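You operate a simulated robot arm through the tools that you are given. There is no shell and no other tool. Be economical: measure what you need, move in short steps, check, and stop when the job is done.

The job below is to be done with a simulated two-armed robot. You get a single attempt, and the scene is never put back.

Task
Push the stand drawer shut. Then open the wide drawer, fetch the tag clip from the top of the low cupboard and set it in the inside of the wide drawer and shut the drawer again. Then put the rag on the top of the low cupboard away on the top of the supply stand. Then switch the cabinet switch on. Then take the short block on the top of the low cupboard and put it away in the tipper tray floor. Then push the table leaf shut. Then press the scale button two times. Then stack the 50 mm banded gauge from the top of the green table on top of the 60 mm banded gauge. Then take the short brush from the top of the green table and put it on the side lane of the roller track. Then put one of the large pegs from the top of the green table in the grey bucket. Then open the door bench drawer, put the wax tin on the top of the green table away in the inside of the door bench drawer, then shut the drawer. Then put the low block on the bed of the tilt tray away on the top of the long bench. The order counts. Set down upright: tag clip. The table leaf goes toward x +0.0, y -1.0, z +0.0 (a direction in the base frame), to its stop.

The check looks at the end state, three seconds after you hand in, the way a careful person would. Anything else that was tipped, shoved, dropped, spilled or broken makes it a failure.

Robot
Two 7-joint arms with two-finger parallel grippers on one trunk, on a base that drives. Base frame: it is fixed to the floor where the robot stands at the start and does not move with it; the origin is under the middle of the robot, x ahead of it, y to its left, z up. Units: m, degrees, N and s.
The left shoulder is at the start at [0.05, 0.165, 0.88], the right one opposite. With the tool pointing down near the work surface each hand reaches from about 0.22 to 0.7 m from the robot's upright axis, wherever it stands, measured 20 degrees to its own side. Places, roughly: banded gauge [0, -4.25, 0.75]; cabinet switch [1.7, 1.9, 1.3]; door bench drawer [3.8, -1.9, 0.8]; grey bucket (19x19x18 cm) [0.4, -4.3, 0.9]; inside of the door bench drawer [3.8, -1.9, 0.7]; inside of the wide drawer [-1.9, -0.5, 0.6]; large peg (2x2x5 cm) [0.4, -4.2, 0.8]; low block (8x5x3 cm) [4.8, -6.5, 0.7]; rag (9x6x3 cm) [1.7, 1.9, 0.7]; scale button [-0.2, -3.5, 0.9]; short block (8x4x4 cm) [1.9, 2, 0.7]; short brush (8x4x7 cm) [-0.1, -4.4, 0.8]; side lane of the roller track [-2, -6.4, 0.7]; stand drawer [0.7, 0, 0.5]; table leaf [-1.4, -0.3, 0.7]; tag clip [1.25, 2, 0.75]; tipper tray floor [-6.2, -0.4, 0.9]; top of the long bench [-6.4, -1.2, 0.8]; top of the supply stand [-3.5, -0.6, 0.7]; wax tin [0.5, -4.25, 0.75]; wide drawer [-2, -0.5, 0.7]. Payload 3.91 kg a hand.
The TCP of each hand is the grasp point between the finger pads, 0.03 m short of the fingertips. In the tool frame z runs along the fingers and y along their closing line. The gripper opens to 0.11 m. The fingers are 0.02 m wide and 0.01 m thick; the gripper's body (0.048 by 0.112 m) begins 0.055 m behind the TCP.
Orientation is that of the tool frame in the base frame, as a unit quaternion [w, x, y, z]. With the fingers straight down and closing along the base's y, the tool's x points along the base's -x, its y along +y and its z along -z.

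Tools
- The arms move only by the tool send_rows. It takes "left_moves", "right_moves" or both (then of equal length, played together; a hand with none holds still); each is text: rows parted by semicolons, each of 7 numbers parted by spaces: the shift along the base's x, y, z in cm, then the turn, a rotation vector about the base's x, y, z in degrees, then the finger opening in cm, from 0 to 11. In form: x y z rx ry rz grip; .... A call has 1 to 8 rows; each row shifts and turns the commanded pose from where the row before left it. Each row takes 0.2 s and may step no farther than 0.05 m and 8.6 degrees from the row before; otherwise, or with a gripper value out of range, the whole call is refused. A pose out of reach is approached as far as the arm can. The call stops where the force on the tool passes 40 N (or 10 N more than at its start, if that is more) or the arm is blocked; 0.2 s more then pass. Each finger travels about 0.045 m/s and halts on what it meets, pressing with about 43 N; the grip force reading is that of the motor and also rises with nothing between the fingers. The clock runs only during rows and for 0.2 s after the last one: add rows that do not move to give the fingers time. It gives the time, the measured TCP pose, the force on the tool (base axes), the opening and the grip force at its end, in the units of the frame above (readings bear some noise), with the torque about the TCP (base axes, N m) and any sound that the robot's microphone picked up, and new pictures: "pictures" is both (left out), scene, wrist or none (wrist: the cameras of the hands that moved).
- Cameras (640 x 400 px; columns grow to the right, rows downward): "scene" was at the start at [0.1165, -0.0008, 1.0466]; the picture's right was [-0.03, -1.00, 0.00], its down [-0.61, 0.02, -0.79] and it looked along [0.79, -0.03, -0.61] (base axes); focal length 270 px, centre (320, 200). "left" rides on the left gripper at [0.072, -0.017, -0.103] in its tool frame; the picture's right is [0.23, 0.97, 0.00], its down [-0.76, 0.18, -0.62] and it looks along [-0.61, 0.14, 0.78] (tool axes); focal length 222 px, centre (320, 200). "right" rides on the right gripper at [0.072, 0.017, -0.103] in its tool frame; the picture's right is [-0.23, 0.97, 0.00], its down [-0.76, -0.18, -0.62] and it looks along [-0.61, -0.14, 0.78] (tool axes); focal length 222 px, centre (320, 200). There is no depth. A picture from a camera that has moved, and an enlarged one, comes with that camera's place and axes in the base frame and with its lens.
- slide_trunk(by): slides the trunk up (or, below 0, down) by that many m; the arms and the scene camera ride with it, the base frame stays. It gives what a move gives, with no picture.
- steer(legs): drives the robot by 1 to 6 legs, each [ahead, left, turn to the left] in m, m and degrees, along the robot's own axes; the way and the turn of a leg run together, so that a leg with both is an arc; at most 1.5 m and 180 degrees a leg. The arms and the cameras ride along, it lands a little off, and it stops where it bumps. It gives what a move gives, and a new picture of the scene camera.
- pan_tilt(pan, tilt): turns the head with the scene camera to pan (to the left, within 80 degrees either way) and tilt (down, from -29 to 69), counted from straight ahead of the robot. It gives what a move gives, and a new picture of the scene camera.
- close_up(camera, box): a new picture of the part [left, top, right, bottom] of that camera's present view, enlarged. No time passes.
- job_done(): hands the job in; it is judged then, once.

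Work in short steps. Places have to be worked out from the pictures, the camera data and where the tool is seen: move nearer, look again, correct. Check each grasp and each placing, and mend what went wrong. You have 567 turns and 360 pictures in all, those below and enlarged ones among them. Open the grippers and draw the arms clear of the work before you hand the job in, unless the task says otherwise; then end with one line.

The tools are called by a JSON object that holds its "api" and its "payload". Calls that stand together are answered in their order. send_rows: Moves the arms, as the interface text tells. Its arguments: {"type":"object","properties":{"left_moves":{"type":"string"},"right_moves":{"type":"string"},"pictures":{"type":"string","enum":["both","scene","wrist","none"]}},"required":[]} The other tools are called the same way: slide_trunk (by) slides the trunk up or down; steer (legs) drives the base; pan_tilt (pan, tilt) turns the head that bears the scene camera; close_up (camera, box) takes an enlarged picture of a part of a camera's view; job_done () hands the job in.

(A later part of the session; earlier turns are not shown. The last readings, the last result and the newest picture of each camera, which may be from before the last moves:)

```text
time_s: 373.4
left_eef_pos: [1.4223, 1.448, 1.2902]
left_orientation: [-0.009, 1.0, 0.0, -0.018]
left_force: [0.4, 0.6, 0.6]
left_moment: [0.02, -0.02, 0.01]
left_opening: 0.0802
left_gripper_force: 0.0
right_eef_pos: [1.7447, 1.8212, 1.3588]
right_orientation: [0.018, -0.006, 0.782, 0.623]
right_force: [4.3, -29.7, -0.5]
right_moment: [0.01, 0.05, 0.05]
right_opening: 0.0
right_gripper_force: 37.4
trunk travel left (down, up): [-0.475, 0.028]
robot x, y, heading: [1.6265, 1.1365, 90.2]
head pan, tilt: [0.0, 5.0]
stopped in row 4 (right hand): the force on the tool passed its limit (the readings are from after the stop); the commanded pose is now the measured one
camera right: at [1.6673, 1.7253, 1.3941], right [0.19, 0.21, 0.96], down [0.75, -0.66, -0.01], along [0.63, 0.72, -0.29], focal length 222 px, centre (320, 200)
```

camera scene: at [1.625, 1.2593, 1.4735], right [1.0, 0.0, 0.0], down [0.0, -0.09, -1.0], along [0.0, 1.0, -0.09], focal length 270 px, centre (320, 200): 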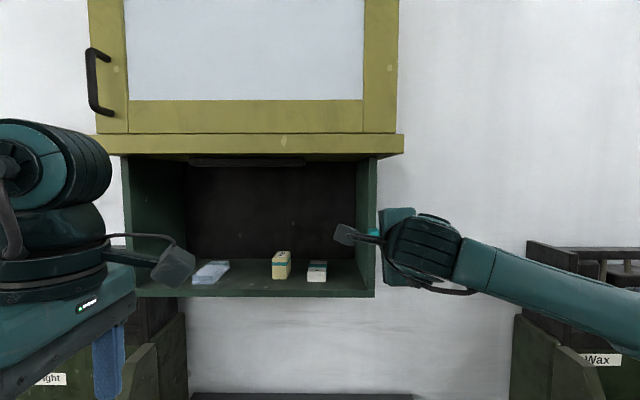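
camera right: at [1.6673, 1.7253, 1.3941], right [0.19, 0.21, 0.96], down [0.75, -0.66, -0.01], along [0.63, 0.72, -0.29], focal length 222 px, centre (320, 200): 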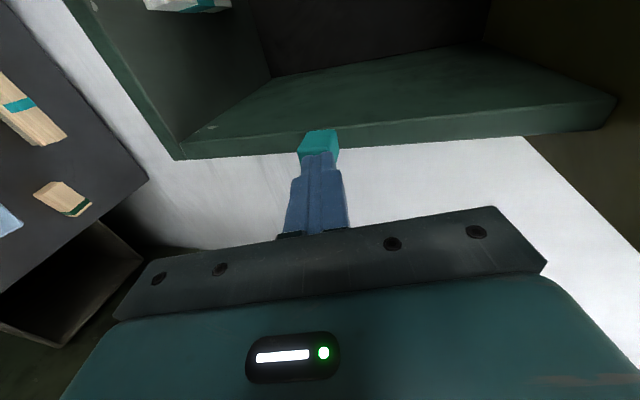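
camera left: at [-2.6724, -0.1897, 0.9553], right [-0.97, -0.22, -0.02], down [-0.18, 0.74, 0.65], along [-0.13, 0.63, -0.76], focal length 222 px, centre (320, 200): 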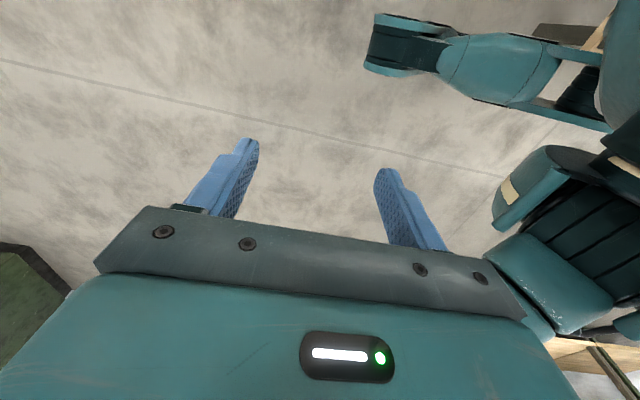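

It's rigid under 40 N with no click, so it isn't a push button. I back off and inspect whether it moved.

{"api": "send_rows", "payload": {"right_moves": "0 -2 0 0 0 0 0; 0 -3 0 0 0 0 0; 0 -3 -1 0 0 0 0", "pictures": "none"}}

{"api": "close_up", "payload": {"camera": "right", "box": [270, 80, 390, 155]}}

```text
time_s: 374.2
left_eef_pos: [1.4207, 1.4537, 1.2895]
left_orientation: [-0.006, 1.0, 0.0, -0.017]
left_force: [-0.1, 0.3, 0.7]
left_moment: [-0.02, -0.02, 0.02]
left_opening: 0.08
left_gripper_force: 0.0
right_eef_pos: [1.7427, 1.7489, 1.3424]
right_orientation: [0.02, -0.006, 0.785, 0.62]
right_force: [-0.1, 0.0, 0.3]
right_moment: [-0.03, -0.03, -0.01]
right_opening: 0.0
right_gripper_force: 37.6
trunk travel left (down, up): [-0.475, 0.028]
robot x, y, heading: [1.626, 1.1345, 90.2]
head pan, tilt: [0.0, 5.0]
```

```text
5.33 times, centred on (330, 118) of right
camera zoom: at [1.6665, 1.6531, 1.3802], right [0.19, 0.22, 0.96], down [0.75, -0.66, 0.0], along [0.63, 0.72, -0.29], focal length 1185 px, centre (267, 640)
```

zoom: 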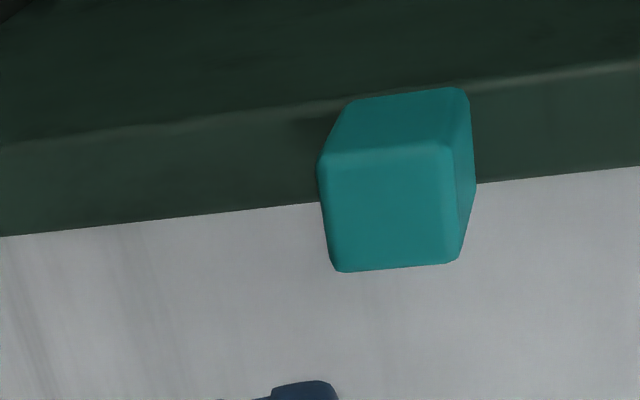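

It's an unmarked block, so likely a vertical slider or lever. I'll go beneath it and push up gently while watching force and sound.

{"api": "send_rows", "payload": {"right_moves": "0 0 -3 0 0 0 0; 0 3 0 0 0 0 0; 0 3 0 0 0 0 0; 0 1.8 0 0 0 0 0; 0 0 0.4 0 0 0 0; 0 0 0.4 0 0 0 0; 0 0 0.4 0 0 0 0", "pictures": "wrist"}}

```text
time_s: 375.8
left_eef_pos: [1.4213, 1.4536, 1.2889]
left_orientation: [-0.007, 1.0, 0.0, -0.016]
left_force: [0.3, 0.4, 0.5]
left_moment: [-0.02, -0.01, -0.03]
left_opening: 0.08
left_gripper_force: 0.0
right_eef_pos: [1.7413, 1.8273, 1.3245]
right_orientation: [0.021, -0.007, 0.784, 0.62]
right_force: [-0.3, 0.2, -0.2]
right_moment: [-0.01, -0.02, 0.01]
right_opening: 0.0002
right_gripper_force: 38.0
trunk travel left (down, up): [-0.475, 0.028]
robot x, y, heading: [1.6242, 1.1313, 90.2]
head pan, tilt: [0.0, 5.0]
camera right: at [1.6658, 1.7315, 1.3613], right [0.19, 0.22, 0.96], down [0.75, -0.66, 0.0], along [0.63, 0.72, -0.29], focal length 222 px, centre (320, 200)
```

right: 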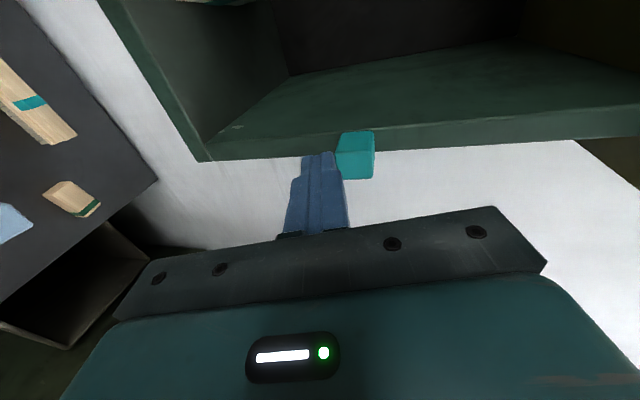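

The fingertips are right beneath the block. I push up in small steps.

{"api": "send_rows", "payload": {"right_moves": "0 0 0.4 0 0 0 0; 0 0 0.4 0 0 0 0; 0 0 0.4 0 0 0 0; 0 0 0.4 0 0 0 0; 0 0 0.4 0 0 0 0", "pictures": "wrist"}}

```text
time_s: 377.0
left_eef_pos: [1.4209, 1.4528, 1.2892]
left_orientation: [-0.006, 1.0, 0.0, -0.017]
left_force: [-0.6, -0.6, -0.4]
left_moment: [0.0, 0.01, 0.03]
left_opening: 0.0803
left_gripper_force: 0.2
right_eef_pos: [1.7417, 1.8272, 1.3436]
right_orientation: [0.021, -0.006, 0.785, 0.619]
right_force: [-0.8, 0.0, -1.3]
right_moment: [-0.03, 0.01, -0.02]
right_opening: 0.0
right_gripper_force: 37.9
trunk travel left (down, up): [-0.475, 0.028]
robot x, y, heading: [1.6283, 1.1369, 90.0]
head pan, tilt: [0.0, 5.0]
camera right: at [1.6659, 1.7316, 1.3815], right [0.19, 0.22, 0.96], down [0.75, -0.66, 0.0], along [0.63, 0.72, -0.29], focal length 222 px, centre (320, 200)
```

right: 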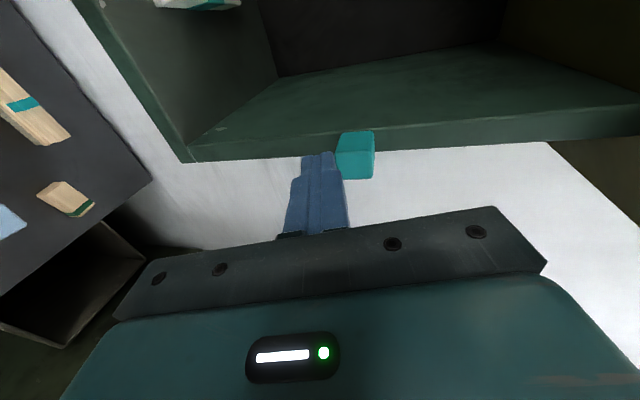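

The block slides up with the finger, so it is a vertical slider. I keep pushing until the stop.

{"api": "send_rows", "payload": {"right_moves": "0 0 0.5 0 0 0 0; 0 0 0.5 0 0 0 0; 0 0 0.5 0 0 0 0; 0 0 0.5 0 0 0 0; 0 0 0.5 0 0 0 0; 0 0 0.5 0 0 0 0; 0 0 0.5 0 0 0 0; 0 0 0.5 0 0 0 0", "pictures": "wrist"}}

```text
time_s: 378.1
left_eef_pos: [1.4212, 1.4523, 1.289]
left_orientation: [-0.006, 1.0, 0.0, -0.017]
left_force: [0.4, -0.6, -0.2]
left_moment: [-0.03, 0.02, -0.05]
left_opening: 0.08
left_gripper_force: 0.0
right_eef_pos: [1.7416, 1.8269, 1.3546]
right_orientation: [0.022, -0.006, 0.793, 0.609]
right_force: [1.9, -2.9, -4.7]
right_moment: [-0.13, 0.03, -0.04]
right_opening: 0.0003
right_gripper_force: 37.2
trunk travel left (down, up): [-0.475, 0.028]
robot x, y, heading: [1.6229, 1.1341, 90.1]
head pan, tilt: [0.0, 5.0]
stopped in row 5 (right hand): the force on the tool passed its limit (the readings are from after the stop); the commanded pose is now the measured one
camera right: at [1.6655, 1.7329, 1.3943], right [0.19, 0.25, 0.95], down [0.75, -0.66, 0.02], along [0.63, 0.71, -0.31], focal length 222 px, centre (320, 200)
```

right: 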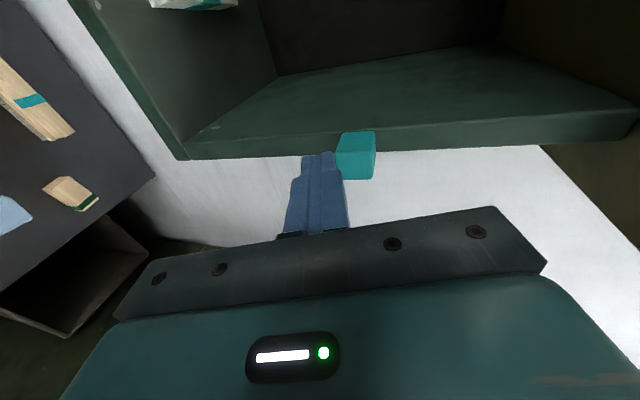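

The slider hit its upper stop after about 3 cm. I back away and check the cabinet lamp and slider position.

{"api": "send_rows", "payload": {"right_moves": "0 0 -1 0 0 0 0; 0 -3 0 0 0 0 0; 0 -4 0 0 0 0 0; 0 -4 -2 0 0 0 0; 0 -3 -2 0 0 0 0", "pictures": "none"}}

{"api": "pan_tilt", "payload": {"pan": -10, "tilt": 5}}

{"api": "close_up", "payload": {"camera": "right", "box": [240, 40, 480, 190]}}

```text
time_s: 379.3
left_eef_pos: [1.4209, 1.4528, 1.2886]
left_orientation: [-0.006, 1.0, 0.0, -0.017]
left_force: [0.8, -0.1, -0.9]
left_moment: [0.0, 0.0, -0.01]
left_opening: 0.0801
left_gripper_force: 0.1
right_eef_pos: [1.741, 1.6871, 1.306]
right_orientation: [0.022, -0.006, 0.79, 0.612]
right_force: [0.3, 0.9, 0.2]
right_moment: [0.0, -0.02, 0.0]
right_opening: 0.0001
right_gripper_force: 37.5
trunk travel left (down, up): [-0.475, 0.028]
robot x, y, heading: [1.6235, 1.1355, 90.3]
head pan, tilt: [0.0, 5.0]
```

```text
time_s: 380.0
left_eef_pos: [1.4208, 1.4523, 1.2892]
left_orientation: [-0.006, 1.0, 0.001, -0.017]
left_force: [-0.5, 0.4, -0.3]
left_moment: [0.04, 0.0, 0.01]
left_opening: 0.0802
left_gripper_force: 0.0
right_eef_pos: [1.7405, 1.6889, 1.3065]
right_orientation: [0.02, -0.007, 0.791, 0.612]
right_force: [-1.0, -0.3, 1.1]
right_moment: [0.04, -0.03, 0.02]
right_opening: 0.0
right_gripper_force: 37.9
trunk travel left (down, up): [-0.475, 0.028]
robot x, y, heading: [1.6256, 1.1335, 90.1]
head pan, tilt: [-10.0, 5.0]
camera scene: at [1.6412, 1.2563, 1.4736], right [0.99, -0.17, 0.0], down [-0.01, -0.09, -1.0], along [0.17, 0.98, -0.09], focal length 270 px, centre (320, 200)
```

scene: 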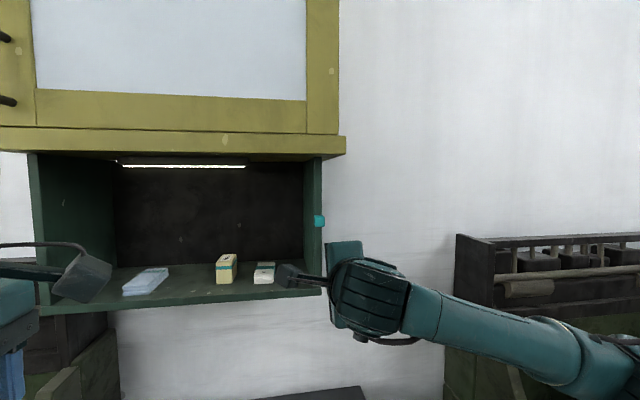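

```text
2.67 times, centred on (360, 115) of right
camera zoom: at [1.6649, 1.5931, 1.3453], right [0.19, 0.24, 0.95], down [0.75, -0.66, 0.02], along [0.63, 0.71, -0.31], focal length 592 px, centre (213, 427)
```

zoom: 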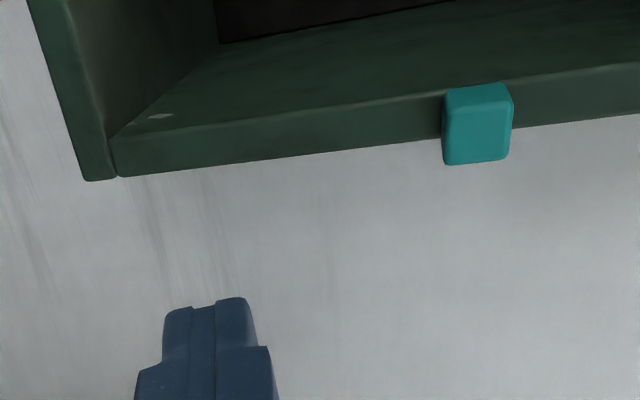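

The lamp under the cabinet is lit, so the switch is on. Next is the short block: I back off, pitch the hand down and lower the trunk.

{"api": "steer", "payload": {"legs": [[-0.2, -0.1, 0]]}}

{"api": "send_rows", "payload": {"right_moves": "0 0 0 -8.5 0 0 5; 0 0 0 -8.5 0 0 7; 0 0 0 -8.5 0 0 8; 0 0 0 -8.5 0 0 8; 0 0 0 -8.5 0 0 8; 0 0 0 -8.5 0 0 8; 0 0 0 -8.5 0 0 8; 0 0 0 -8.5 0 0 8", "pictures": "none"}}

{"api": "slide_trunk", "payload": {"by": -0.38}}

{"api": "pan_tilt", "payload": {"pan": -5, "tilt": 35}}

```text
time_s: 381.7
left_eef_pos: [1.5207, 1.2552, 1.2891]
left_orientation: [-0.006, 1.0, 0.001, -0.017]
left_force: [-0.9, -0.6, -0.6]
left_moment: [-0.01, 0.02, 0.0]
left_opening: 0.0799
left_gripper_force: 0.0
right_eef_pos: [1.8405, 1.4908, 1.3067]
right_orientation: [0.021, -0.007, 0.791, 0.612]
right_force: [-0.3, -1.0, -0.3]
right_moment: [-0.03, 0.01, 0.02]
right_opening: 0.0001
right_gripper_force: 37.4
trunk travel left (down, up): [-0.475, 0.028]
robot x, y, heading: [1.7267, 0.9397, 90.3]
head pan, tilt: [-10.0, 5.0]
camera scene: at [1.742, 1.0587, 1.4736], right [0.99, -0.17, 0.0], down [-0.02, -0.09, -1.0], along [0.17, 0.98, -0.09], focal length 270 px, centre (320, 200)
```

scene: 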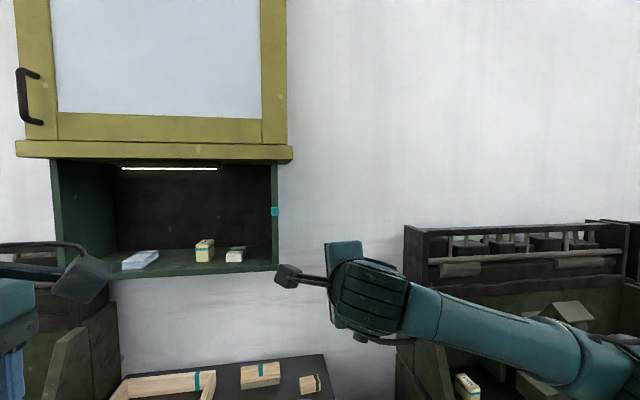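

```text
time_s: 383.5
left_eef_pos: [1.5193, 1.2563, 1.2895]
left_orientation: [-0.007, 1.0, 0.001, -0.016]
left_force: [0.0, 0.7, -0.3]
left_moment: [-0.02, 0.04, -0.05]
left_opening: 0.0799
left_gripper_force: 0.1
right_eef_pos: [1.841, 1.4903, 1.3062]
right_orientation: [0.014, -0.018, 0.998, 0.064]
right_force: [-0.5, 0.0, 0.0]
right_moment: [-0.01, -0.01, -0.01]
right_opening: 0.0797
right_gripper_force: 0.1
trunk travel left (down, up): [-0.475, 0.028]
robot x, y, heading: [1.7268, 0.9405, 90.1]
head pan, tilt: [-10.0, 5.0]
```

```text
time_s: 387.2
left_eef_pos: [1.5205, 1.257, 0.9099]
left_orientation: [-0.007, 1.0, 0.001, -0.017]
left_force: [0.4, 0.1, -0.1]
left_moment: [-0.02, 0.0, 0.02]
left_opening: 0.0799
left_gripper_force: 0.2
right_eef_pos: [1.8408, 1.491, 0.9264]
right_orientation: [0.013, -0.018, 0.998, 0.065]
right_force: [0.5, 0.3, 0.3]
right_moment: [0.02, 0.01, 0.0]
right_opening: 0.08
right_gripper_force: 0.1
trunk travel left (down, up): [-0.095, 0.408]
robot x, y, heading: [1.7231, 0.9353, 90.3]
head pan, tilt: [-10.0, 5.0]
```

```text
time_s: 388.2
left_eef_pos: [1.5208, 1.2562, 0.9086]
left_orientation: [-0.006, 1.0, 0.0, -0.016]
left_force: [0.6, 0.0, -0.3]
left_moment: [-0.02, 0.01, 0.0]
left_opening: 0.0801
left_gripper_force: 0.2
right_eef_pos: [1.8407, 1.4909, 0.9263]
right_orientation: [0.013, -0.017, 0.998, 0.065]
right_force: [-0.5, -0.8, -0.3]
right_moment: [0.01, -0.01, 0.0]
right_opening: 0.08
right_gripper_force: 0.1
trunk travel left (down, up): [-0.095, 0.408]
robot x, y, heading: [1.7253, 0.9376, 90.2]
head pan, tilt: [-5.0, 35.0]
camera scene: at [1.7334, 1.0566, 1.0454], right [1.0, -0.08, 0.0], down [-0.05, -0.57, -0.82], along [0.07, 0.82, -0.57], focal length 270 px, centre (320, 200)
```

scene: 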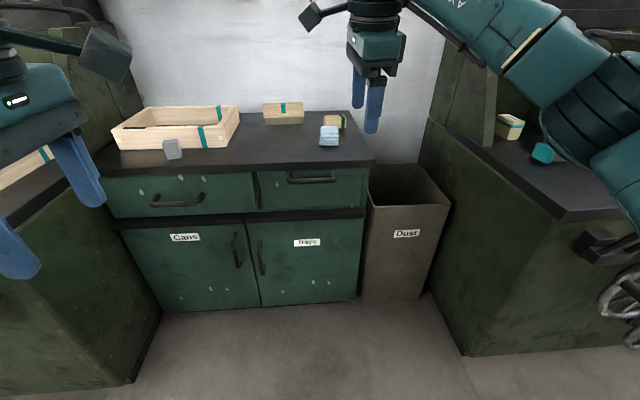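

I finish levelling the right hand and drive ahead so it hovers near the block.

{"api": "send_rows", "payload": {"right_moves": "0 0 0 -7.4 0 0 9; 0 0 0 0 0 0 9", "pictures": "none"}}

{"api": "steer", "payload": {"legs": [[0.37, 0, 0]]}}

{"api": "send_rows", "payload": {"right_moves": "0 0 -1 0 0 0 9", "pictures": "wrist"}}

```text
time_s: 388.8
left_eef_pos: [1.5211, 1.2563, 0.909]
left_orientation: [-0.006, 1.0, 0.001, -0.017]
left_force: [-0.2, 0.0, 0.1]
left_moment: [-0.01, 0.01, 0.0]
left_opening: 0.0799
left_gripper_force: 0.0
right_eef_pos: [1.8413, 1.4921, 0.9266]
right_orientation: [0.012, -0.019, 1.0, 0.001]
right_force: [1.7, 0.4, 0.4]
right_moment: [-0.03, 0.0, 0.01]
right_opening: 0.0902
right_gripper_force: 0.1
trunk travel left (down, up): [-0.095, 0.408]
robot x, y, heading: [1.7257, 0.936, 90.2]
head pan, tilt: [-5.0, 35.0]
```

```text
time_s: 391.1
left_eef_pos: [1.5223, 1.6282, 0.909]
left_orientation: [-0.006, 1.0, -0.001, -0.016]
left_force: [-0.3, 0.6, -0.4]
left_moment: [-0.03, 0.01, 0.01]
left_opening: 0.0799
left_gripper_force: 0.1
right_eef_pos: [1.8412, 1.862, 0.9261]
right_orientation: [0.013, -0.016, 1.0, 0.0]
right_force: [-0.6, 0.0, -0.5]
right_moment: [0.01, -0.04, -0.01]
right_opening: 0.09
right_gripper_force: 0.1
trunk travel left (down, up): [-0.095, 0.408]
robot x, y, heading: [1.7252, 1.3105, 89.9]
head pan, tilt: [-5.0, 35.0]
camera scene: at [1.7328, 1.4292, 1.0453], right [1.0, -0.09, 0.0], down [-0.05, -0.57, -0.82], along [0.07, 0.82, -0.57], focal length 270 px, centre (320, 200)
```

scene: 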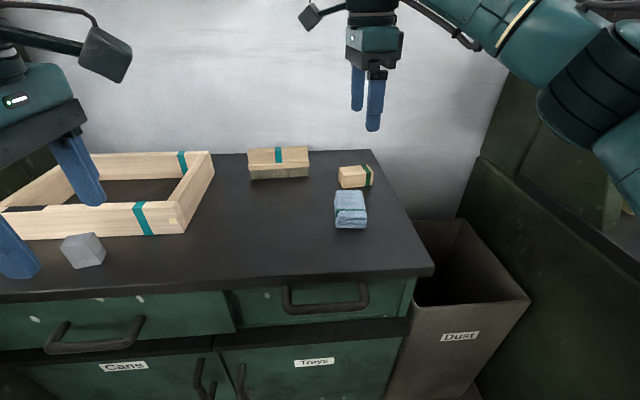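

```text
time_s: 391.5
left_eef_pos: [1.5213, 1.6279, 0.9086]
left_orientation: [-0.006, 1.0, -0.001, -0.017]
left_force: [0.5, -0.2, -0.6]
left_moment: [0.02, 0.0, -0.01]
left_opening: 0.0803
left_gripper_force: 0.0
right_eef_pos: [1.8415, 1.863, 0.9168]
right_orientation: [0.013, -0.017, 1.0, 0.0]
right_force: [-0.7, -0.7, 0.7]
right_moment: [0.0, 0.02, 0.02]
right_opening: 0.0901
right_gripper_force: 0.1
trunk travel left (down, up): [-0.095, 0.408]
robot x, y, heading: [1.7216, 1.3113, 89.8]
head pan, tilt: [-5.0, 35.0]
camera right: at [1.7655, 1.8769, 1.0178], right [0.19, 0.98, 0.01], down [0.75, -0.15, 0.64], along [0.63, -0.12, -0.77], focal length 222 px, centre (320, 200)
```

right: 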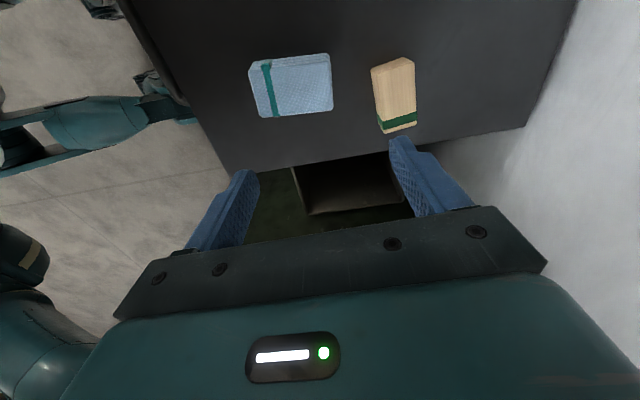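

The block lies along x, centred at about (1.85, 1.947), and clear of the rag. I narrow the opening to 6.5 cm and move over it.

{"api": "send_rows", "payload": {"right_moves": "0.8 3 -1 0 0 0 6.5; 0 3 -2 0 0 0 6.5; 0 2.4 -2 0 0 0 6.5; 0 0 -2 0 0 0 6.5", "pictures": "wrist"}}

```text
time_s: 392.5
left_eef_pos: [1.52, 1.6303, 0.9098]
left_orientation: [-0.006, 1.0, -0.001, -0.016]
left_force: [-0.2, 0.2, -0.2]
left_moment: [0.01, 0.05, -0.01]
left_opening: 0.0799
left_gripper_force: 0.1
right_eef_pos: [1.8518, 1.9385, 0.8459]
right_orientation: [0.013, -0.018, 1.0, 0.0]
right_force: [0.5, 0.3, -0.3]
right_moment: [-0.01, 0.04, -0.04]
right_opening: 0.0649
right_gripper_force: 0.1
right hand out of reach, approached as far as the arm can: row 3, 4
trunk travel left (down, up): [-0.095, 0.408]
robot x, y, heading: [1.7259, 1.3106, 90.0]
head pan, tilt: [-5.0, 35.0]
camera right: at [1.7759, 1.9538, 0.9472], right [0.19, 0.98, 0.0], down [0.75, -0.15, 0.64], along [0.63, -0.12, -0.77], focal length 222 px, centre (320, 200)
```

right: 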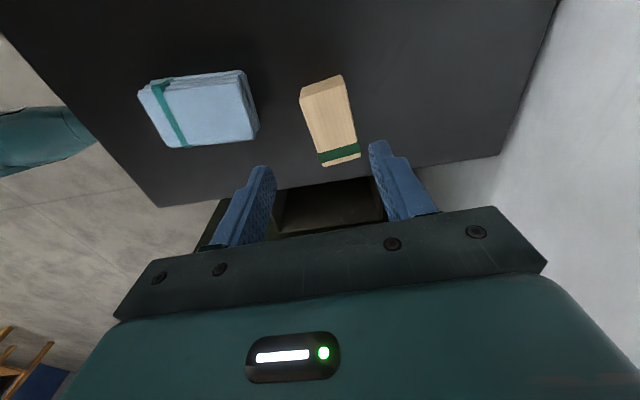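

I correct: base 1.2 cm ahead, rotate 5°, and descend partway.

{"api": "steer", "payload": {"legs": [[0.014, 0, 0]]}}

{"api": "send_rows", "payload": {"right_moves": "-0.5 0 -2 0 0 5 6.5; 0 0 -2 0 0 0 6.5; 0 0 -1 0 0 0 6.5", "pictures": "wrist"}}

```text
time_s: 393.3
left_eef_pos: [1.5207, 1.6427, 0.9092]
left_orientation: [-0.006, 1.0, -0.001, -0.017]
left_force: [-0.4, -0.7, -0.3]
left_moment: [-0.04, 0.04, 0.04]
left_opening: 0.0801
left_gripper_force: 0.0
right_eef_pos: [1.8508, 1.9541, 0.8457]
right_orientation: [0.013, -0.017, 1.0, -0.001]
right_force: [0.6, -0.8, 0.0]
right_moment: [-0.01, -0.01, -0.02]
right_opening: 0.0651
right_gripper_force: 0.0
trunk travel left (down, up): [-0.095, 0.408]
robot x, y, heading: [1.7274, 1.3218, 90.3]
head pan, tilt: [-5.0, 35.0]
camera scene: at [1.7328, 1.4433, 1.0453], right [1.0, -0.09, 0.0], down [-0.05, -0.57, -0.82], along [0.07, 0.82, -0.57], focal length 270 px, centre (320, 200)
```

scene: 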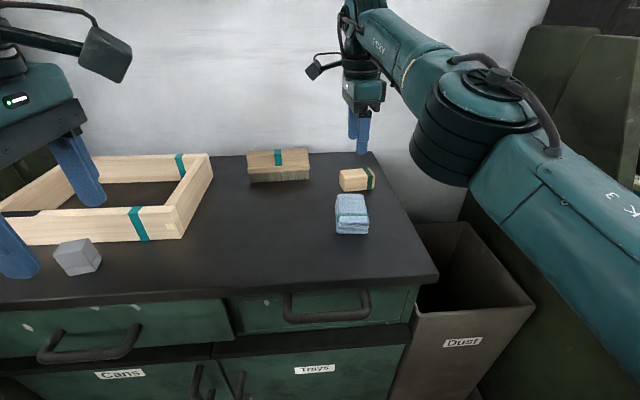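

```text
time_s: 394.1
left_eef_pos: [1.5203, 1.6435, 0.909]
left_orientation: [-0.006, 1.0, -0.002, -0.016]
left_force: [0.2, 0.5, 0.2]
left_moment: [0.02, -0.02, -0.01]
left_opening: 0.0798
left_gripper_force: 0.1
right_eef_pos: [1.8452, 1.9645, 0.7979]
right_orientation: [0.014, -0.061, 0.998, -0.001]
right_force: [-0.2, 0.2, -0.1]
right_moment: [-0.01, -0.01, 0.0]
right_opening: 0.065
right_gripper_force: 0.1
right hand out of reach, approached as far as the arm can: row 1, 2
trunk travel left (down, up): [-0.095, 0.408]
robot x, y, heading: [1.723, 1.324, 90.1]
head pan, tilt: [-5.0, 35.0]
camera right: at [1.7673, 1.9712, 0.8996], right [0.11, 0.99, 0.0], down [0.76, -0.08, 0.64], along [0.64, -0.07, -0.77], focal length 222 px, centre (320, 200)
```

right: 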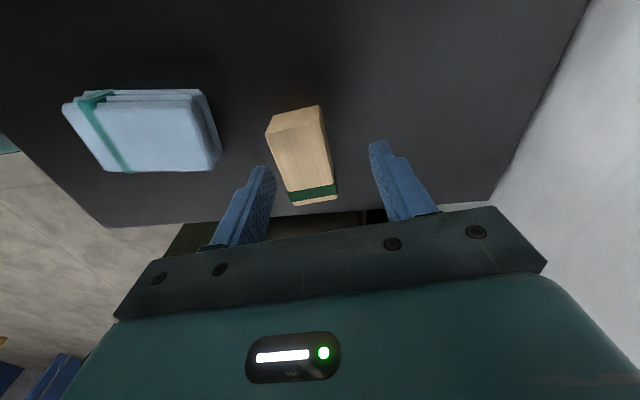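

The descent drifted 1.4 cm north again. I back the base 1.7 cm and finish descending.

{"api": "steer", "payload": {"legs": [[-0.017, 0, 0]]}}

{"api": "send_rows", "payload": {"right_moves": "0 0 -1.5 0 0 0 6.5; 0 0 -1.3 0 0 0 6.5; 0 0 -1.2 0 0 0 6.5", "pictures": "wrist"}}

```text
time_s: 394.9
left_eef_pos: [1.52, 1.6256, 0.9087]
left_orientation: [-0.006, 1.0, -0.001, -0.016]
left_force: [-0.7, -0.2, -0.6]
left_moment: [0.01, 0.02, -0.01]
left_opening: 0.08
left_gripper_force: 0.2
right_eef_pos: [1.8441, 1.9478, 0.7982]
right_orientation: [0.012, -0.06, 0.998, -0.002]
right_force: [-0.3, -0.1, 0.3]
right_moment: [0.0, -0.03, -0.03]
right_opening: 0.065
right_gripper_force: 0.1
trunk travel left (down, up): [-0.095, 0.408]
robot x, y, heading: [1.7276, 1.3078, 89.8]
head pan, tilt: [-5.0, 35.0]
camera scene: at [1.7328, 1.4263, 1.0454], right [1.0, -0.09, 0.0], down [-0.05, -0.57, -0.82], along [0.07, 0.82, -0.57], focal length 270 px, centre (320, 200)
```

scene: 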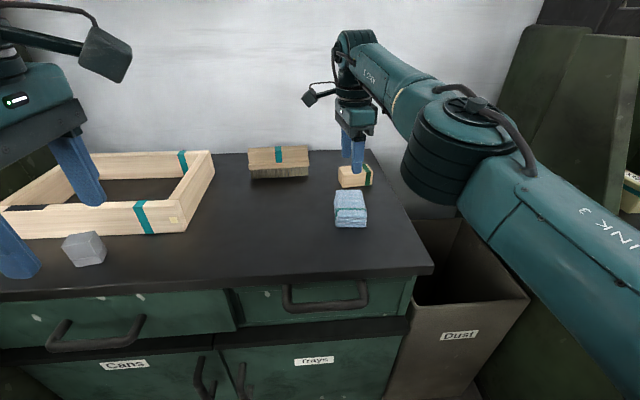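

```text
time_s: 395.7
left_eef_pos: [1.5217, 1.6271, 0.9086]
left_orientation: [-0.006, 1.0, 0.0, -0.017]
left_force: [0.4, -0.3, 0.2]
left_moment: [0.0, -0.01, 0.02]
left_opening: 0.0801
left_gripper_force: 0.0
right_eef_pos: [1.8435, 1.9518, 0.7589]
right_orientation: [0.013, -0.061, 0.998, -0.002]
right_force: [0.5, -0.5, 0.0]
right_moment: [-0.03, -0.02, -0.01]
right_opening: 0.0654
right_gripper_force: 0.0
right hand out of reach, approached as far as the arm can: row 2
trunk travel left (down, up): [-0.095, 0.408]
robot x, y, heading: [1.7271, 1.3061, 90.3]
head pan, tilt: [-5.0, 35.0]
camera right: at [1.7662, 1.96, 0.8602], right [0.11, 0.99, 0.0], down [0.76, -0.08, 0.64], along [0.64, -0.07, -0.77], focal length 222 px, centre (320, 200)
```

right: 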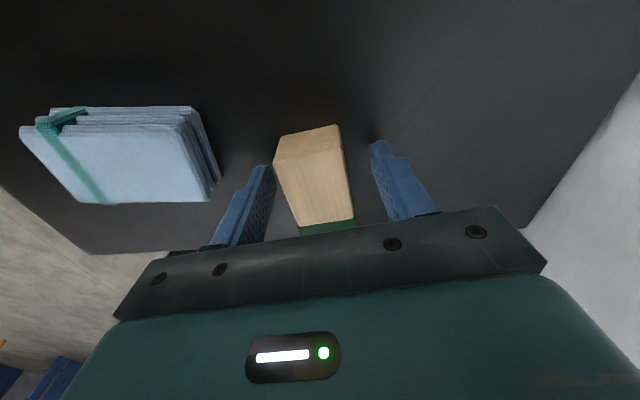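

The block sits between the fingers. I close and lift.

{"api": "send_rows", "payload": {"right_moves": "0 0 -0.2 0 0 0 4; 0 0 0 0 0 0 2; 0 0 0 0 0 0 2; 0 0 0 0 0 0 2; 0 0 0 0 0 0 2; 0 0 2 0 0 0 2; 0 -1 3 0 0 0 2; 0 -2 4 0 0 0 2", "pictures": "wrist"}}

```text
time_s: 397.5
left_eef_pos: [1.5209, 1.6258, 0.9087]
left_orientation: [-0.006, 1.0, -0.001, -0.017]
left_force: [-1.2, 0.7, 0.3]
left_moment: [-0.01, -0.04, -0.01]
left_opening: 0.0801
left_gripper_force: 0.1
right_eef_pos: [1.8417, 1.9339, 0.8513]
right_orientation: [0.013, -0.06, 0.998, -0.002]
right_force: [0.0, -0.2, -0.7]
right_moment: [-0.03, -0.02, 0.02]
right_opening: 0.0391
right_gripper_force: 42.6
right hand out of reach, approached as far as the arm can: row 7, 8
trunk travel left (down, up): [-0.095, 0.408]
robot x, y, heading: [1.7267, 1.3089, 90.3]
head pan, tilt: [-5.0, 35.0]
camera right: at [1.7639, 1.9409, 0.9523], right [0.11, 0.99, 0.0], down [0.76, -0.08, 0.64], along [0.64, -0.07, -0.77], focal length 222 px, centre (320, 200)
```

right: 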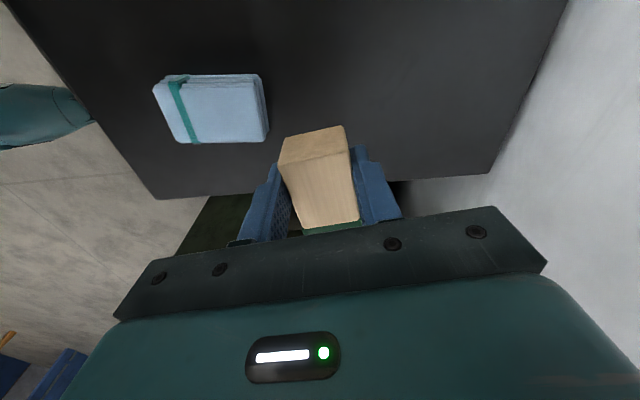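

The block is held. I back out and drive west to look toward the tipper tray.

{"api": "steer", "payload": {"legs": [[-0.58, 0, 0], [0, 0, 90], [1.5, 0, 0], [1.5, 0, 0], [1.5, 0, 0], [0.5, 0, 0]]}}

{"api": "slide_trunk", "payload": {"by": 0.2}}

{"api": "pan_tilt", "payload": {"pan": 10, "tilt": 12}}

```text
time_s: 428.1
left_eef_pos: [-3.5506, 0.4918, 0.9075]
left_orientation: [0.007, 0.706, 0.708, -0.016]
left_force: [-0.4, -0.6, 0.7]
left_moment: [-0.02, 0.02, 0.02]
left_opening: 0.0802
left_gripper_force: 0.0
right_eef_pos: [-3.8597, 0.8105, 0.851]
right_orientation: [-0.011, 0.75, -0.662, -0.008]
right_force: [0.5, 0.3, -0.2]
right_moment: [0.0, 0.0, 0.0]
right_opening: 0.039
right_gripper_force: 42.8
trunk travel left (down, up): [-0.095, 0.408]
robot x, y, heading: [-3.2326, 0.6962, -179.7]
head pan, tilt: [-5.0, 35.0]
camera scene: at [-3.3495, 0.7055, 1.0453], right [0.08, 1.0, 0.0], down [0.57, -0.05, -0.82], along [-0.82, 0.07, -0.57], focal length 270 px, centre (320, 200)
```

scene: 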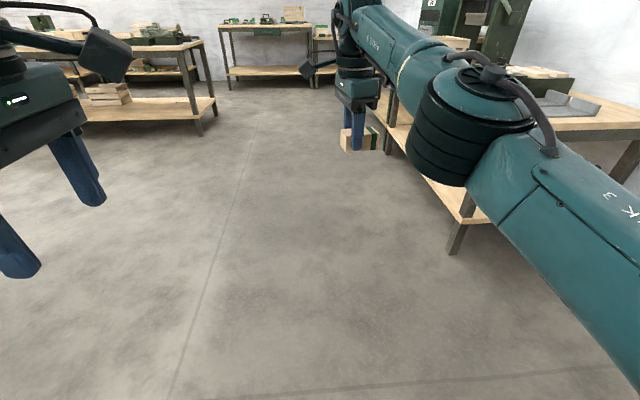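

```text
time_s: 430.2
left_eef_pos: [-3.5515, 0.4909, 1.1086]
left_orientation: [0.008, 0.706, 0.708, -0.017]
left_force: [-0.3, -0.1, 0.1]
left_moment: [0.01, -0.01, 0.0]
left_opening: 0.0802
left_gripper_force: 0.1
right_eef_pos: [-3.8599, 0.8094, 1.0505]
right_orientation: [-0.01, 0.75, -0.662, -0.009]
right_force: [-1.3, 0.1, -1.3]
right_moment: [0.0, 0.03, 0.01]
right_opening: 0.039
right_gripper_force: 42.9
trunk travel left (down, up): [-0.295, 0.208]
robot x, y, heading: [-3.2341, 0.6978, -179.8]
head pan, tilt: [-5.0, 35.0]
```

```text
time_s: 431.1
left_eef_pos: [-3.5514, 0.4909, 1.1085]
left_orientation: [0.007, 0.705, 0.709, -0.016]
left_force: [-0.4, 0.1, 0.2]
left_moment: [-0.01, -0.02, 0.02]
left_opening: 0.0798
left_gripper_force: 0.1
right_eef_pos: [-3.8606, 0.8097, 1.0496]
right_orientation: [-0.011, 0.75, -0.661, -0.009]
right_force: [-0.4, -1.1, -0.6]
right_moment: [0.01, 0.01, 0.01]
right_opening: 0.039
right_gripper_force: 43.0
trunk travel left (down, up): [-0.295, 0.208]
robot x, y, heading: [-3.2321, 0.6982, -179.8]
head pan, tilt: [10.0, 12.0]
camera scene: at [-3.3535, 0.6816, 1.2822], right [-0.18, 0.98, 0.0], down [0.21, 0.04, -0.98], along [-0.96, -0.17, -0.21], focal length 270 px, centre (320, 200)
```

scene: 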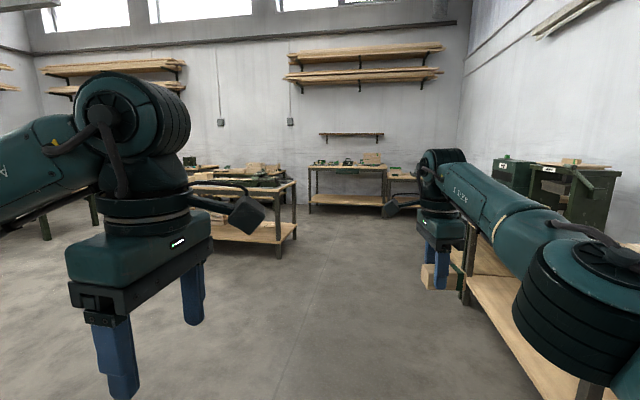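

The table with the tipper tray should be at about x=-6.2. I drive further west and look.

{"api": "steer", "payload": {"legs": [[1.5, 0.2, 0], [0.3, 0, 0], [0, 0, 45]]}}

{"api": "pan_tilt", "payload": {"pan": 0, "tilt": 20}}

```text
refused: leg 1 is longer than a leg can be; nothing moved
```

```text
time_s: 431.8
left_eef_pos: [-3.5512, 0.4912, 1.1093]
left_orientation: [0.007, 0.707, 0.707, -0.016]
left_force: [0.4, 0.0, -1.0]
left_moment: [0.02, 0.0, 0.02]
left_opening: 0.0802
left_gripper_force: 0.0
right_eef_pos: [-3.8605, 0.8102, 1.0502]
right_orientation: [-0.01, 0.75, -0.662, -0.009]
right_force: [0.3, 0.5, 0.2]
right_moment: [0.01, 0.02, 0.01]
right_opening: 0.0392
right_gripper_force: 43.2
trunk travel left (down, up): [-0.295, 0.208]
robot x, y, heading: [-3.2331, 0.6959, -179.9]
head pan, tilt: [0.0, 20.0]
camera scene: at [-3.3549, 0.6977, 1.2692], right [-0.01, 1.0, 0.0], down [0.34, 0.0, -0.94], along [-0.94, -0.01, -0.34], focal length 270 px, centre (320, 200)
```

scene: 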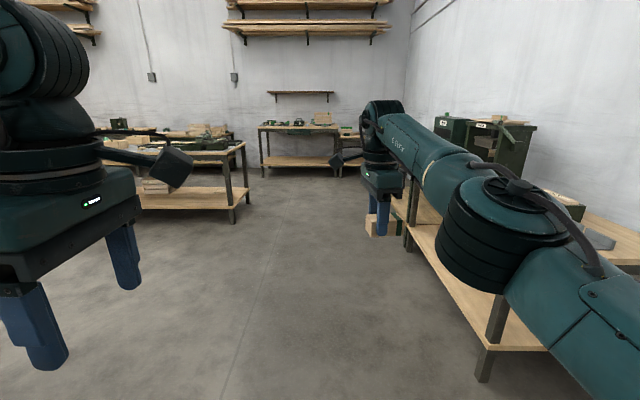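

I resend with legal leg lengths.

{"api": "steer", "payload": {"legs": [[1.4, 0.25, 0], [0.4, 0, 0], [0, 0, 45]]}}

```text
time_s: 443.1
left_eef_pos: [-5.1092, 0.0512, 1.1089]
left_orientation: [0.013, 0.376, 0.927, -0.012]
left_force: [0.3, -0.3, -0.1]
left_moment: [-0.01, 0.01, -0.02]
left_opening: 0.08
left_gripper_force: 0.0
right_eef_pos: [-5.5537, 0.0551, 1.0501]
right_orientation: [-0.007, 0.948, -0.318, -0.011]
right_force: [-0.3, 0.0, -0.7]
right_moment: [-0.04, -0.01, -0.02]
right_opening: 0.0391
right_gripper_force: 42.5
trunk travel left (down, up): [-0.295, 0.208]
robot x, y, heading: [-5.031, 0.4199, -134.0]
head pan, tilt: [0.0, 20.0]
camera scene: at [-5.1185, 0.337, 1.2692], right [-0.72, 0.69, 0.0], down [0.24, 0.25, -0.94], along [-0.65, -0.68, -0.34], focal length 270 px, centre (320, 200)
```

scene: 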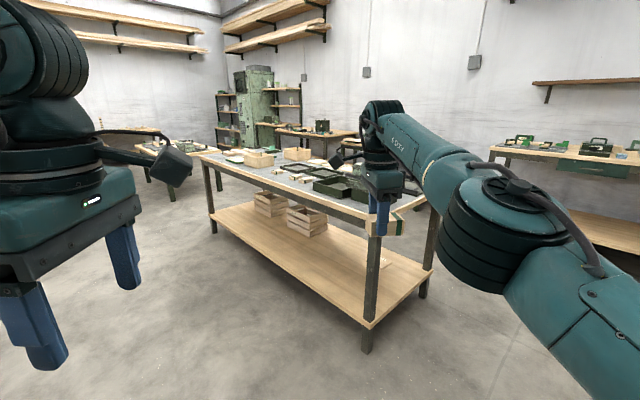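

That's the long bench; the tipper tray is near its NE corner, hidden by my arm. I go to its east side facing west.

{"api": "steer", "payload": {"legs": [[0, 0, -46], [0, 0.8, 0]]}}

{"api": "pan_tilt", "payload": {"pan": 0, "tilt": 28}}

```text
time_s: 449.5
left_eef_pos: [-5.3435, -0.5861, 1.1091]
left_orientation: [0.007, 0.704, 0.71, -0.015]
left_force: [0.1, -0.3, -0.2]
left_moment: [-0.02, -0.01, 0.01]
left_opening: 0.08
left_gripper_force: 0.0
right_eef_pos: [-5.6537, -0.2694, 1.0506]
right_orientation: [-0.011, 0.752, -0.659, -0.008]
right_force: [-0.4, 0.2, -0.5]
right_moment: [0.02, -0.02, 0.01]
right_opening: 0.0388
right_gripper_force: 42.9
trunk travel left (down, up): [-0.295, 0.208]
robot x, y, heading: [-5.029, -0.381, -179.5]
head pan, tilt: [0.0, 20.0]
camera scene: at [-5.1489, -0.3784, 1.2692], right [-0.01, 1.0, 0.0], down [0.34, 0.0, -0.94], along [-0.94, -0.01, -0.34], focal length 270 px, centre (320, 200)
```

scene: 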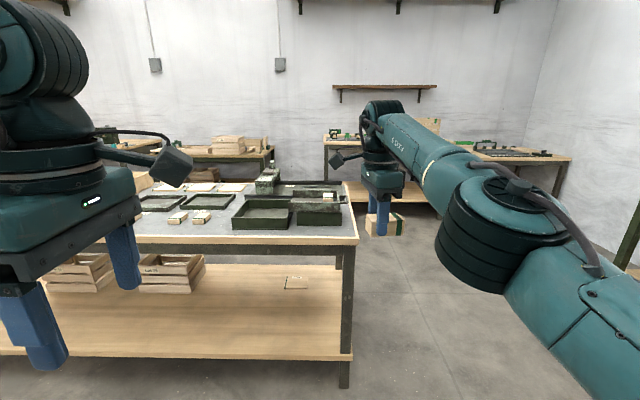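

```text
time_s: 450.2
left_eef_pos: [-5.3434, -0.5859, 1.1083]
left_orientation: [0.008, 0.703, 0.711, -0.015]
left_force: [0.5, 0.4, 0.5]
left_moment: [0.0, 0.02, -0.03]
left_opening: 0.0801
left_gripper_force: 0.0
right_eef_pos: [-5.6546, -0.2696, 1.0501]
right_orientation: [-0.011, 0.753, -0.658, -0.008]
right_force: [-0.3, 0.1, -1.0]
right_moment: [0.01, -0.01, 0.02]
right_opening: 0.0388
right_gripper_force: 42.9
trunk travel left (down, up): [-0.295, 0.208]
robot x, y, heading: [-5.0268, -0.3798, -179.3]
head pan, tilt: [0.0, 28.0]
camera scene: at [-5.147, -0.3782, 1.2564], right [-0.01, 1.0, 0.0], down [0.47, 0.01, -0.88], along [-0.88, -0.01, -0.47], focal length 270 px, centre (320, 200)
```

scene: 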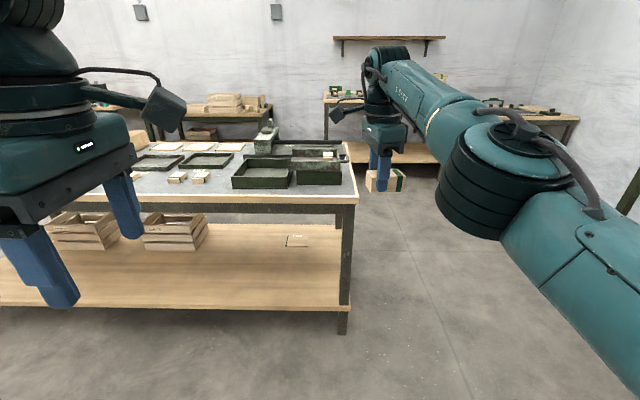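

Items at the bench's right end include green trays. I zoom in on the presumed tipper tray.

{"api": "close_up", "payload": {"camera": "scene", "box": [216, 110, 376, 210]}}

```text
4.00 times, centred on (296, 160) of scene
camera zoom: at [-5.147, -0.3782, 1.2564], right [-0.01, 1.0, 0.0], down [0.47, 0.01, -0.88], along [-0.88, -0.01, -0.47], focal length 1081 px, centre (416, 360)
```

zoom: 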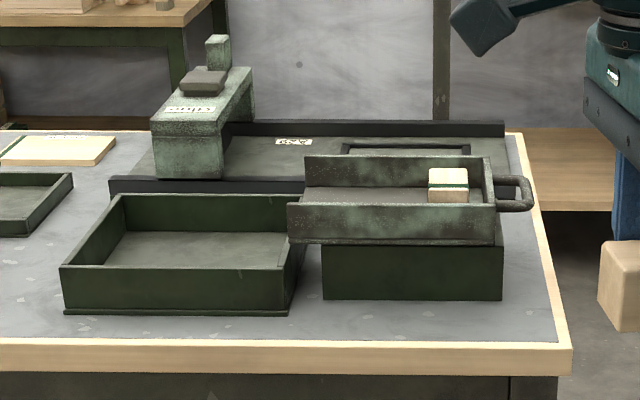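

The tipper tray is the handled tray on the pedestal: floor z≈0.86, x -6.15…-6.30, y -0.31…-0.50, with one block already at its right. I'll place mine at about (-6.22, -0.435).

{"api": "steer", "payload": {"legs": [[0.5, 0.165, 0]]}}

{"api": "send_rows", "payload": {"right_moves": "0 0 -1 0 0 0 2", "pictures": "wrist"}}

```text
time_s: 453.2
left_eef_pos: [-5.839, -0.7578, 1.1099]
left_orientation: [0.008, 0.702, 0.712, -0.017]
left_force: [0.0, -0.1, -0.3]
left_moment: [-0.02, -0.04, -0.01]
left_opening: 0.0799
left_gripper_force: 0.0
right_eef_pos: [-6.1505, -0.4416, 1.0497]
right_orientation: [-0.011, 0.753, -0.658, -0.008]
right_force: [0.4, 0.2, -0.5]
right_moment: [-0.02, 0.01, 0.04]
right_opening: 0.039
right_gripper_force: 43.2
trunk travel left (down, up): [-0.295, 0.208]
robot x, y, heading: [-5.5265, -0.5499, -178.9]
head pan, tilt: [0.0, 28.0]
camera scene: at [-5.6431, -0.5496, 1.2563], right [-0.02, 1.0, 0.0], down [0.47, 0.01, -0.88], along [-0.88, -0.01, -0.47], focal length 270 px, centre (320, 200)
```

scene: 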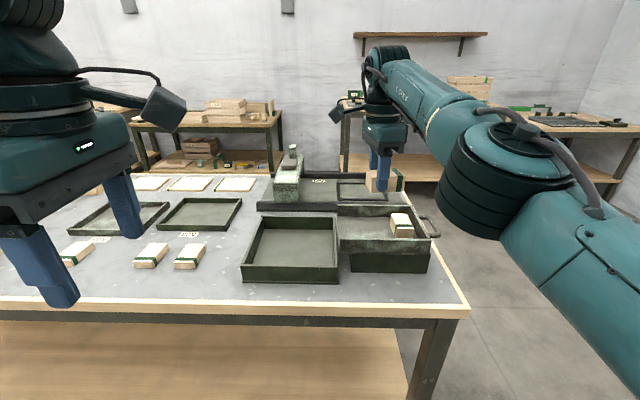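

```text
time_s: 453.6
left_eef_pos: [-5.8389, -0.7568, 1.1096]
left_orientation: [0.008, 0.703, 0.711, -0.016]
left_force: [0.1, 1.1, 0.5]
left_moment: [-0.02, 0.02, 0.03]
left_opening: 0.0801
left_gripper_force: 0.0
right_eef_pos: [-6.1534, -0.4426, 1.0415]
right_orientation: [-0.011, 0.753, -0.658, -0.009]
right_force: [-0.7, -0.7, -1.1]
right_moment: [-0.01, 0.02, 0.01]
right_opening: 0.0391
right_gripper_force: 43.0
trunk travel left (down, up): [-0.295, 0.208]
robot x, y, heading: [-5.5249, -0.5514, -179.2]
head pan, tilt: [0.0, 28.0]
camera right: at [-6.1608, -0.5197, 1.1427], right [-1.0, 0.09, 0.0], down [0.07, 0.76, 0.64], along [0.06, 0.64, -0.77], focal length 222 px, centre (320, 200)
```

right: 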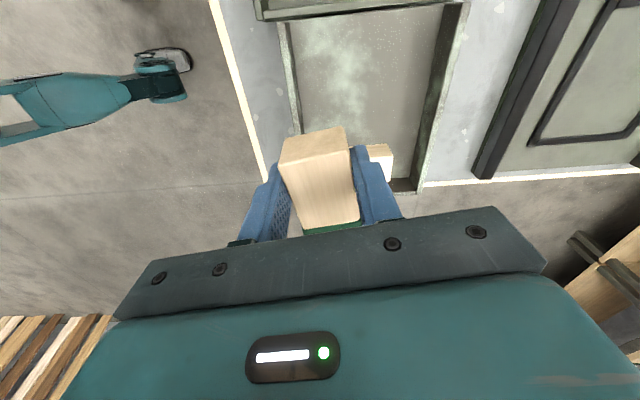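

Tray interior centre is x≈-6.20 and the existing block's south face is at y≈-0.39. I aim for (-6.195, -0.455) and lower with the trunk.

{"api": "steer", "payload": {"legs": [[0.042, 0.013, 0]]}}

{"api": "slide_trunk", "payload": {"by": -0.11}}

{"api": "send_rows", "payload": {"right_moves": "0 0 -0.5 0 0 0 2", "pictures": "wrist"}}

```text
time_s: 454.5
left_eef_pos: [-5.8799, -0.7724, 1.1093]
left_orientation: [0.007, 0.702, 0.712, -0.016]
left_force: [-0.2, -0.6, -0.4]
left_moment: [-0.03, -0.04, 0.02]
left_opening: 0.0802
left_gripper_force: 0.0
right_eef_pos: [-6.1937, -0.4579, 1.0399]
right_orientation: [-0.011, 0.754, -0.656, -0.008]
right_force: [-0.4, 1.1, -0.5]
right_moment: [-0.02, 0.01, 0.05]
right_opening: 0.039
right_gripper_force: 42.8
trunk travel left (down, up): [-0.295, 0.208]
robot x, y, heading: [-5.5637, -0.563, -179.2]
head pan, tilt: [0.0, 28.0]
camera scene: at [-5.6847, -0.5635, 1.2562], right [-0.02, 1.0, 0.0], down [0.47, 0.01, -0.88], along [-0.88, -0.01, -0.47], focal length 270 px, centre (320, 200)
```

scene: 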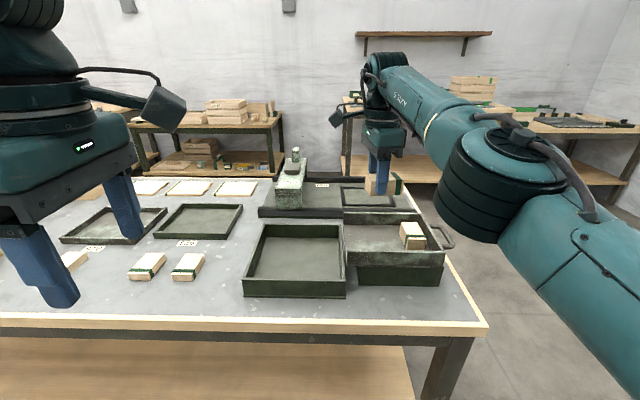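

```text
time_s: 455.9
left_eef_pos: [-5.8795, -0.7712, 0.9996]
left_orientation: [0.007, 0.702, 0.712, -0.016]
left_force: [0.6, -0.5, 0.5]
left_moment: [-0.02, -0.02, -0.02]
left_opening: 0.0801
left_gripper_force: 0.0
right_eef_pos: [-6.1934, -0.4569, 0.9315]
right_orientation: [-0.01, 0.754, -0.657, -0.008]
right_force: [-0.4, -0.6, -0.2]
right_moment: [0.02, -0.02, 0.04]
right_opening: 0.039
right_gripper_force: 43.2
trunk travel left (down, up): [-0.185, 0.318]
robot x, y, heading: [-5.5652, -0.5654, -178.9]
head pan, tilt: [0.0, 28.0]
```

```text
time_s: 456.4
left_eef_pos: [-5.8792, -0.7714, 0.9988]
left_orientation: [0.007, 0.702, 0.712, -0.015]
left_force: [0.5, 0.3, 0.6]
left_moment: [0.02, -0.01, 0.0]
left_opening: 0.0803
left_gripper_force: 0.0
right_eef_pos: [-6.1946, -0.4572, 0.9268]
right_orientation: [-0.011, 0.753, -0.658, -0.008]
right_force: [-0.9, -0.6, 0.1]
right_moment: [-0.04, 0.01, 0.0]
right_opening: 0.0391
right_gripper_force: 43.0
trunk travel left (down, up): [-0.185, 0.318]
robot x, y, heading: [-5.5606, -0.5624, -178.8]
head pan, tilt: [0.0, 28.0]
camera right: at [-6.2029, -0.5339, 1.0282], right [-1.0, 0.09, 0.0], down [0.07, 0.76, 0.64], along [0.06, 0.64, -0.77], focal length 222 px, centre (320, 200)
```

right: 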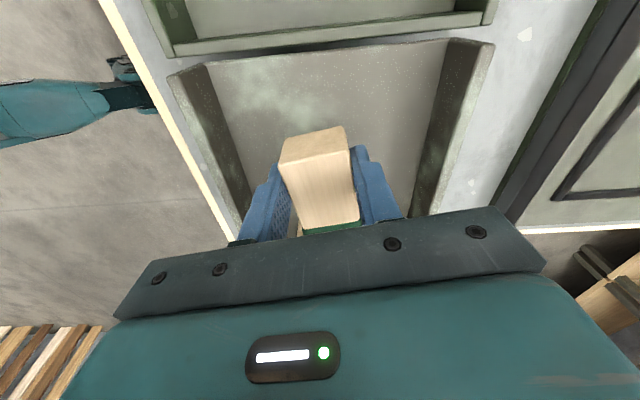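

Well inside the tray. I lower in small steps until a light contact.

{"api": "send_rows", "payload": {"right_moves": "0 0 -0.8 0 0 0 2; 0 0 -0.5 0 0 0 2; 0 0 -0.4 0 0 0 2; 0 0 -0.3 0 0 0 2; 0 0 -0.3 0 0 0 2", "pictures": "none"}}

```text
time_s: 457.6
left_eef_pos: [-5.8784, -0.7716, 1.001]
left_orientation: [0.007, 0.702, 0.712, -0.017]
left_force: [0.9, 0.0, -0.5]
left_moment: [-0.04, 0.01, 0.0]
left_opening: 0.0795
left_gripper_force: 0.1
right_eef_pos: [-6.199, -0.458, 0.9071]
right_orientation: [-0.01, 0.753, -0.657, -0.007]
right_force: [0.8, 0.0, 7.4]
right_moment: [0.1, 0.16, -0.05]
right_opening: 0.0388
right_gripper_force: 42.8
right hand out of reach, approached as far as the arm can: row 1, 5
trunk travel left (down, up): [-0.185, 0.318]
robot x, y, heading: [-5.5637, -0.5635, -178.9]
head pan, tilt: [0.0, 28.0]
```

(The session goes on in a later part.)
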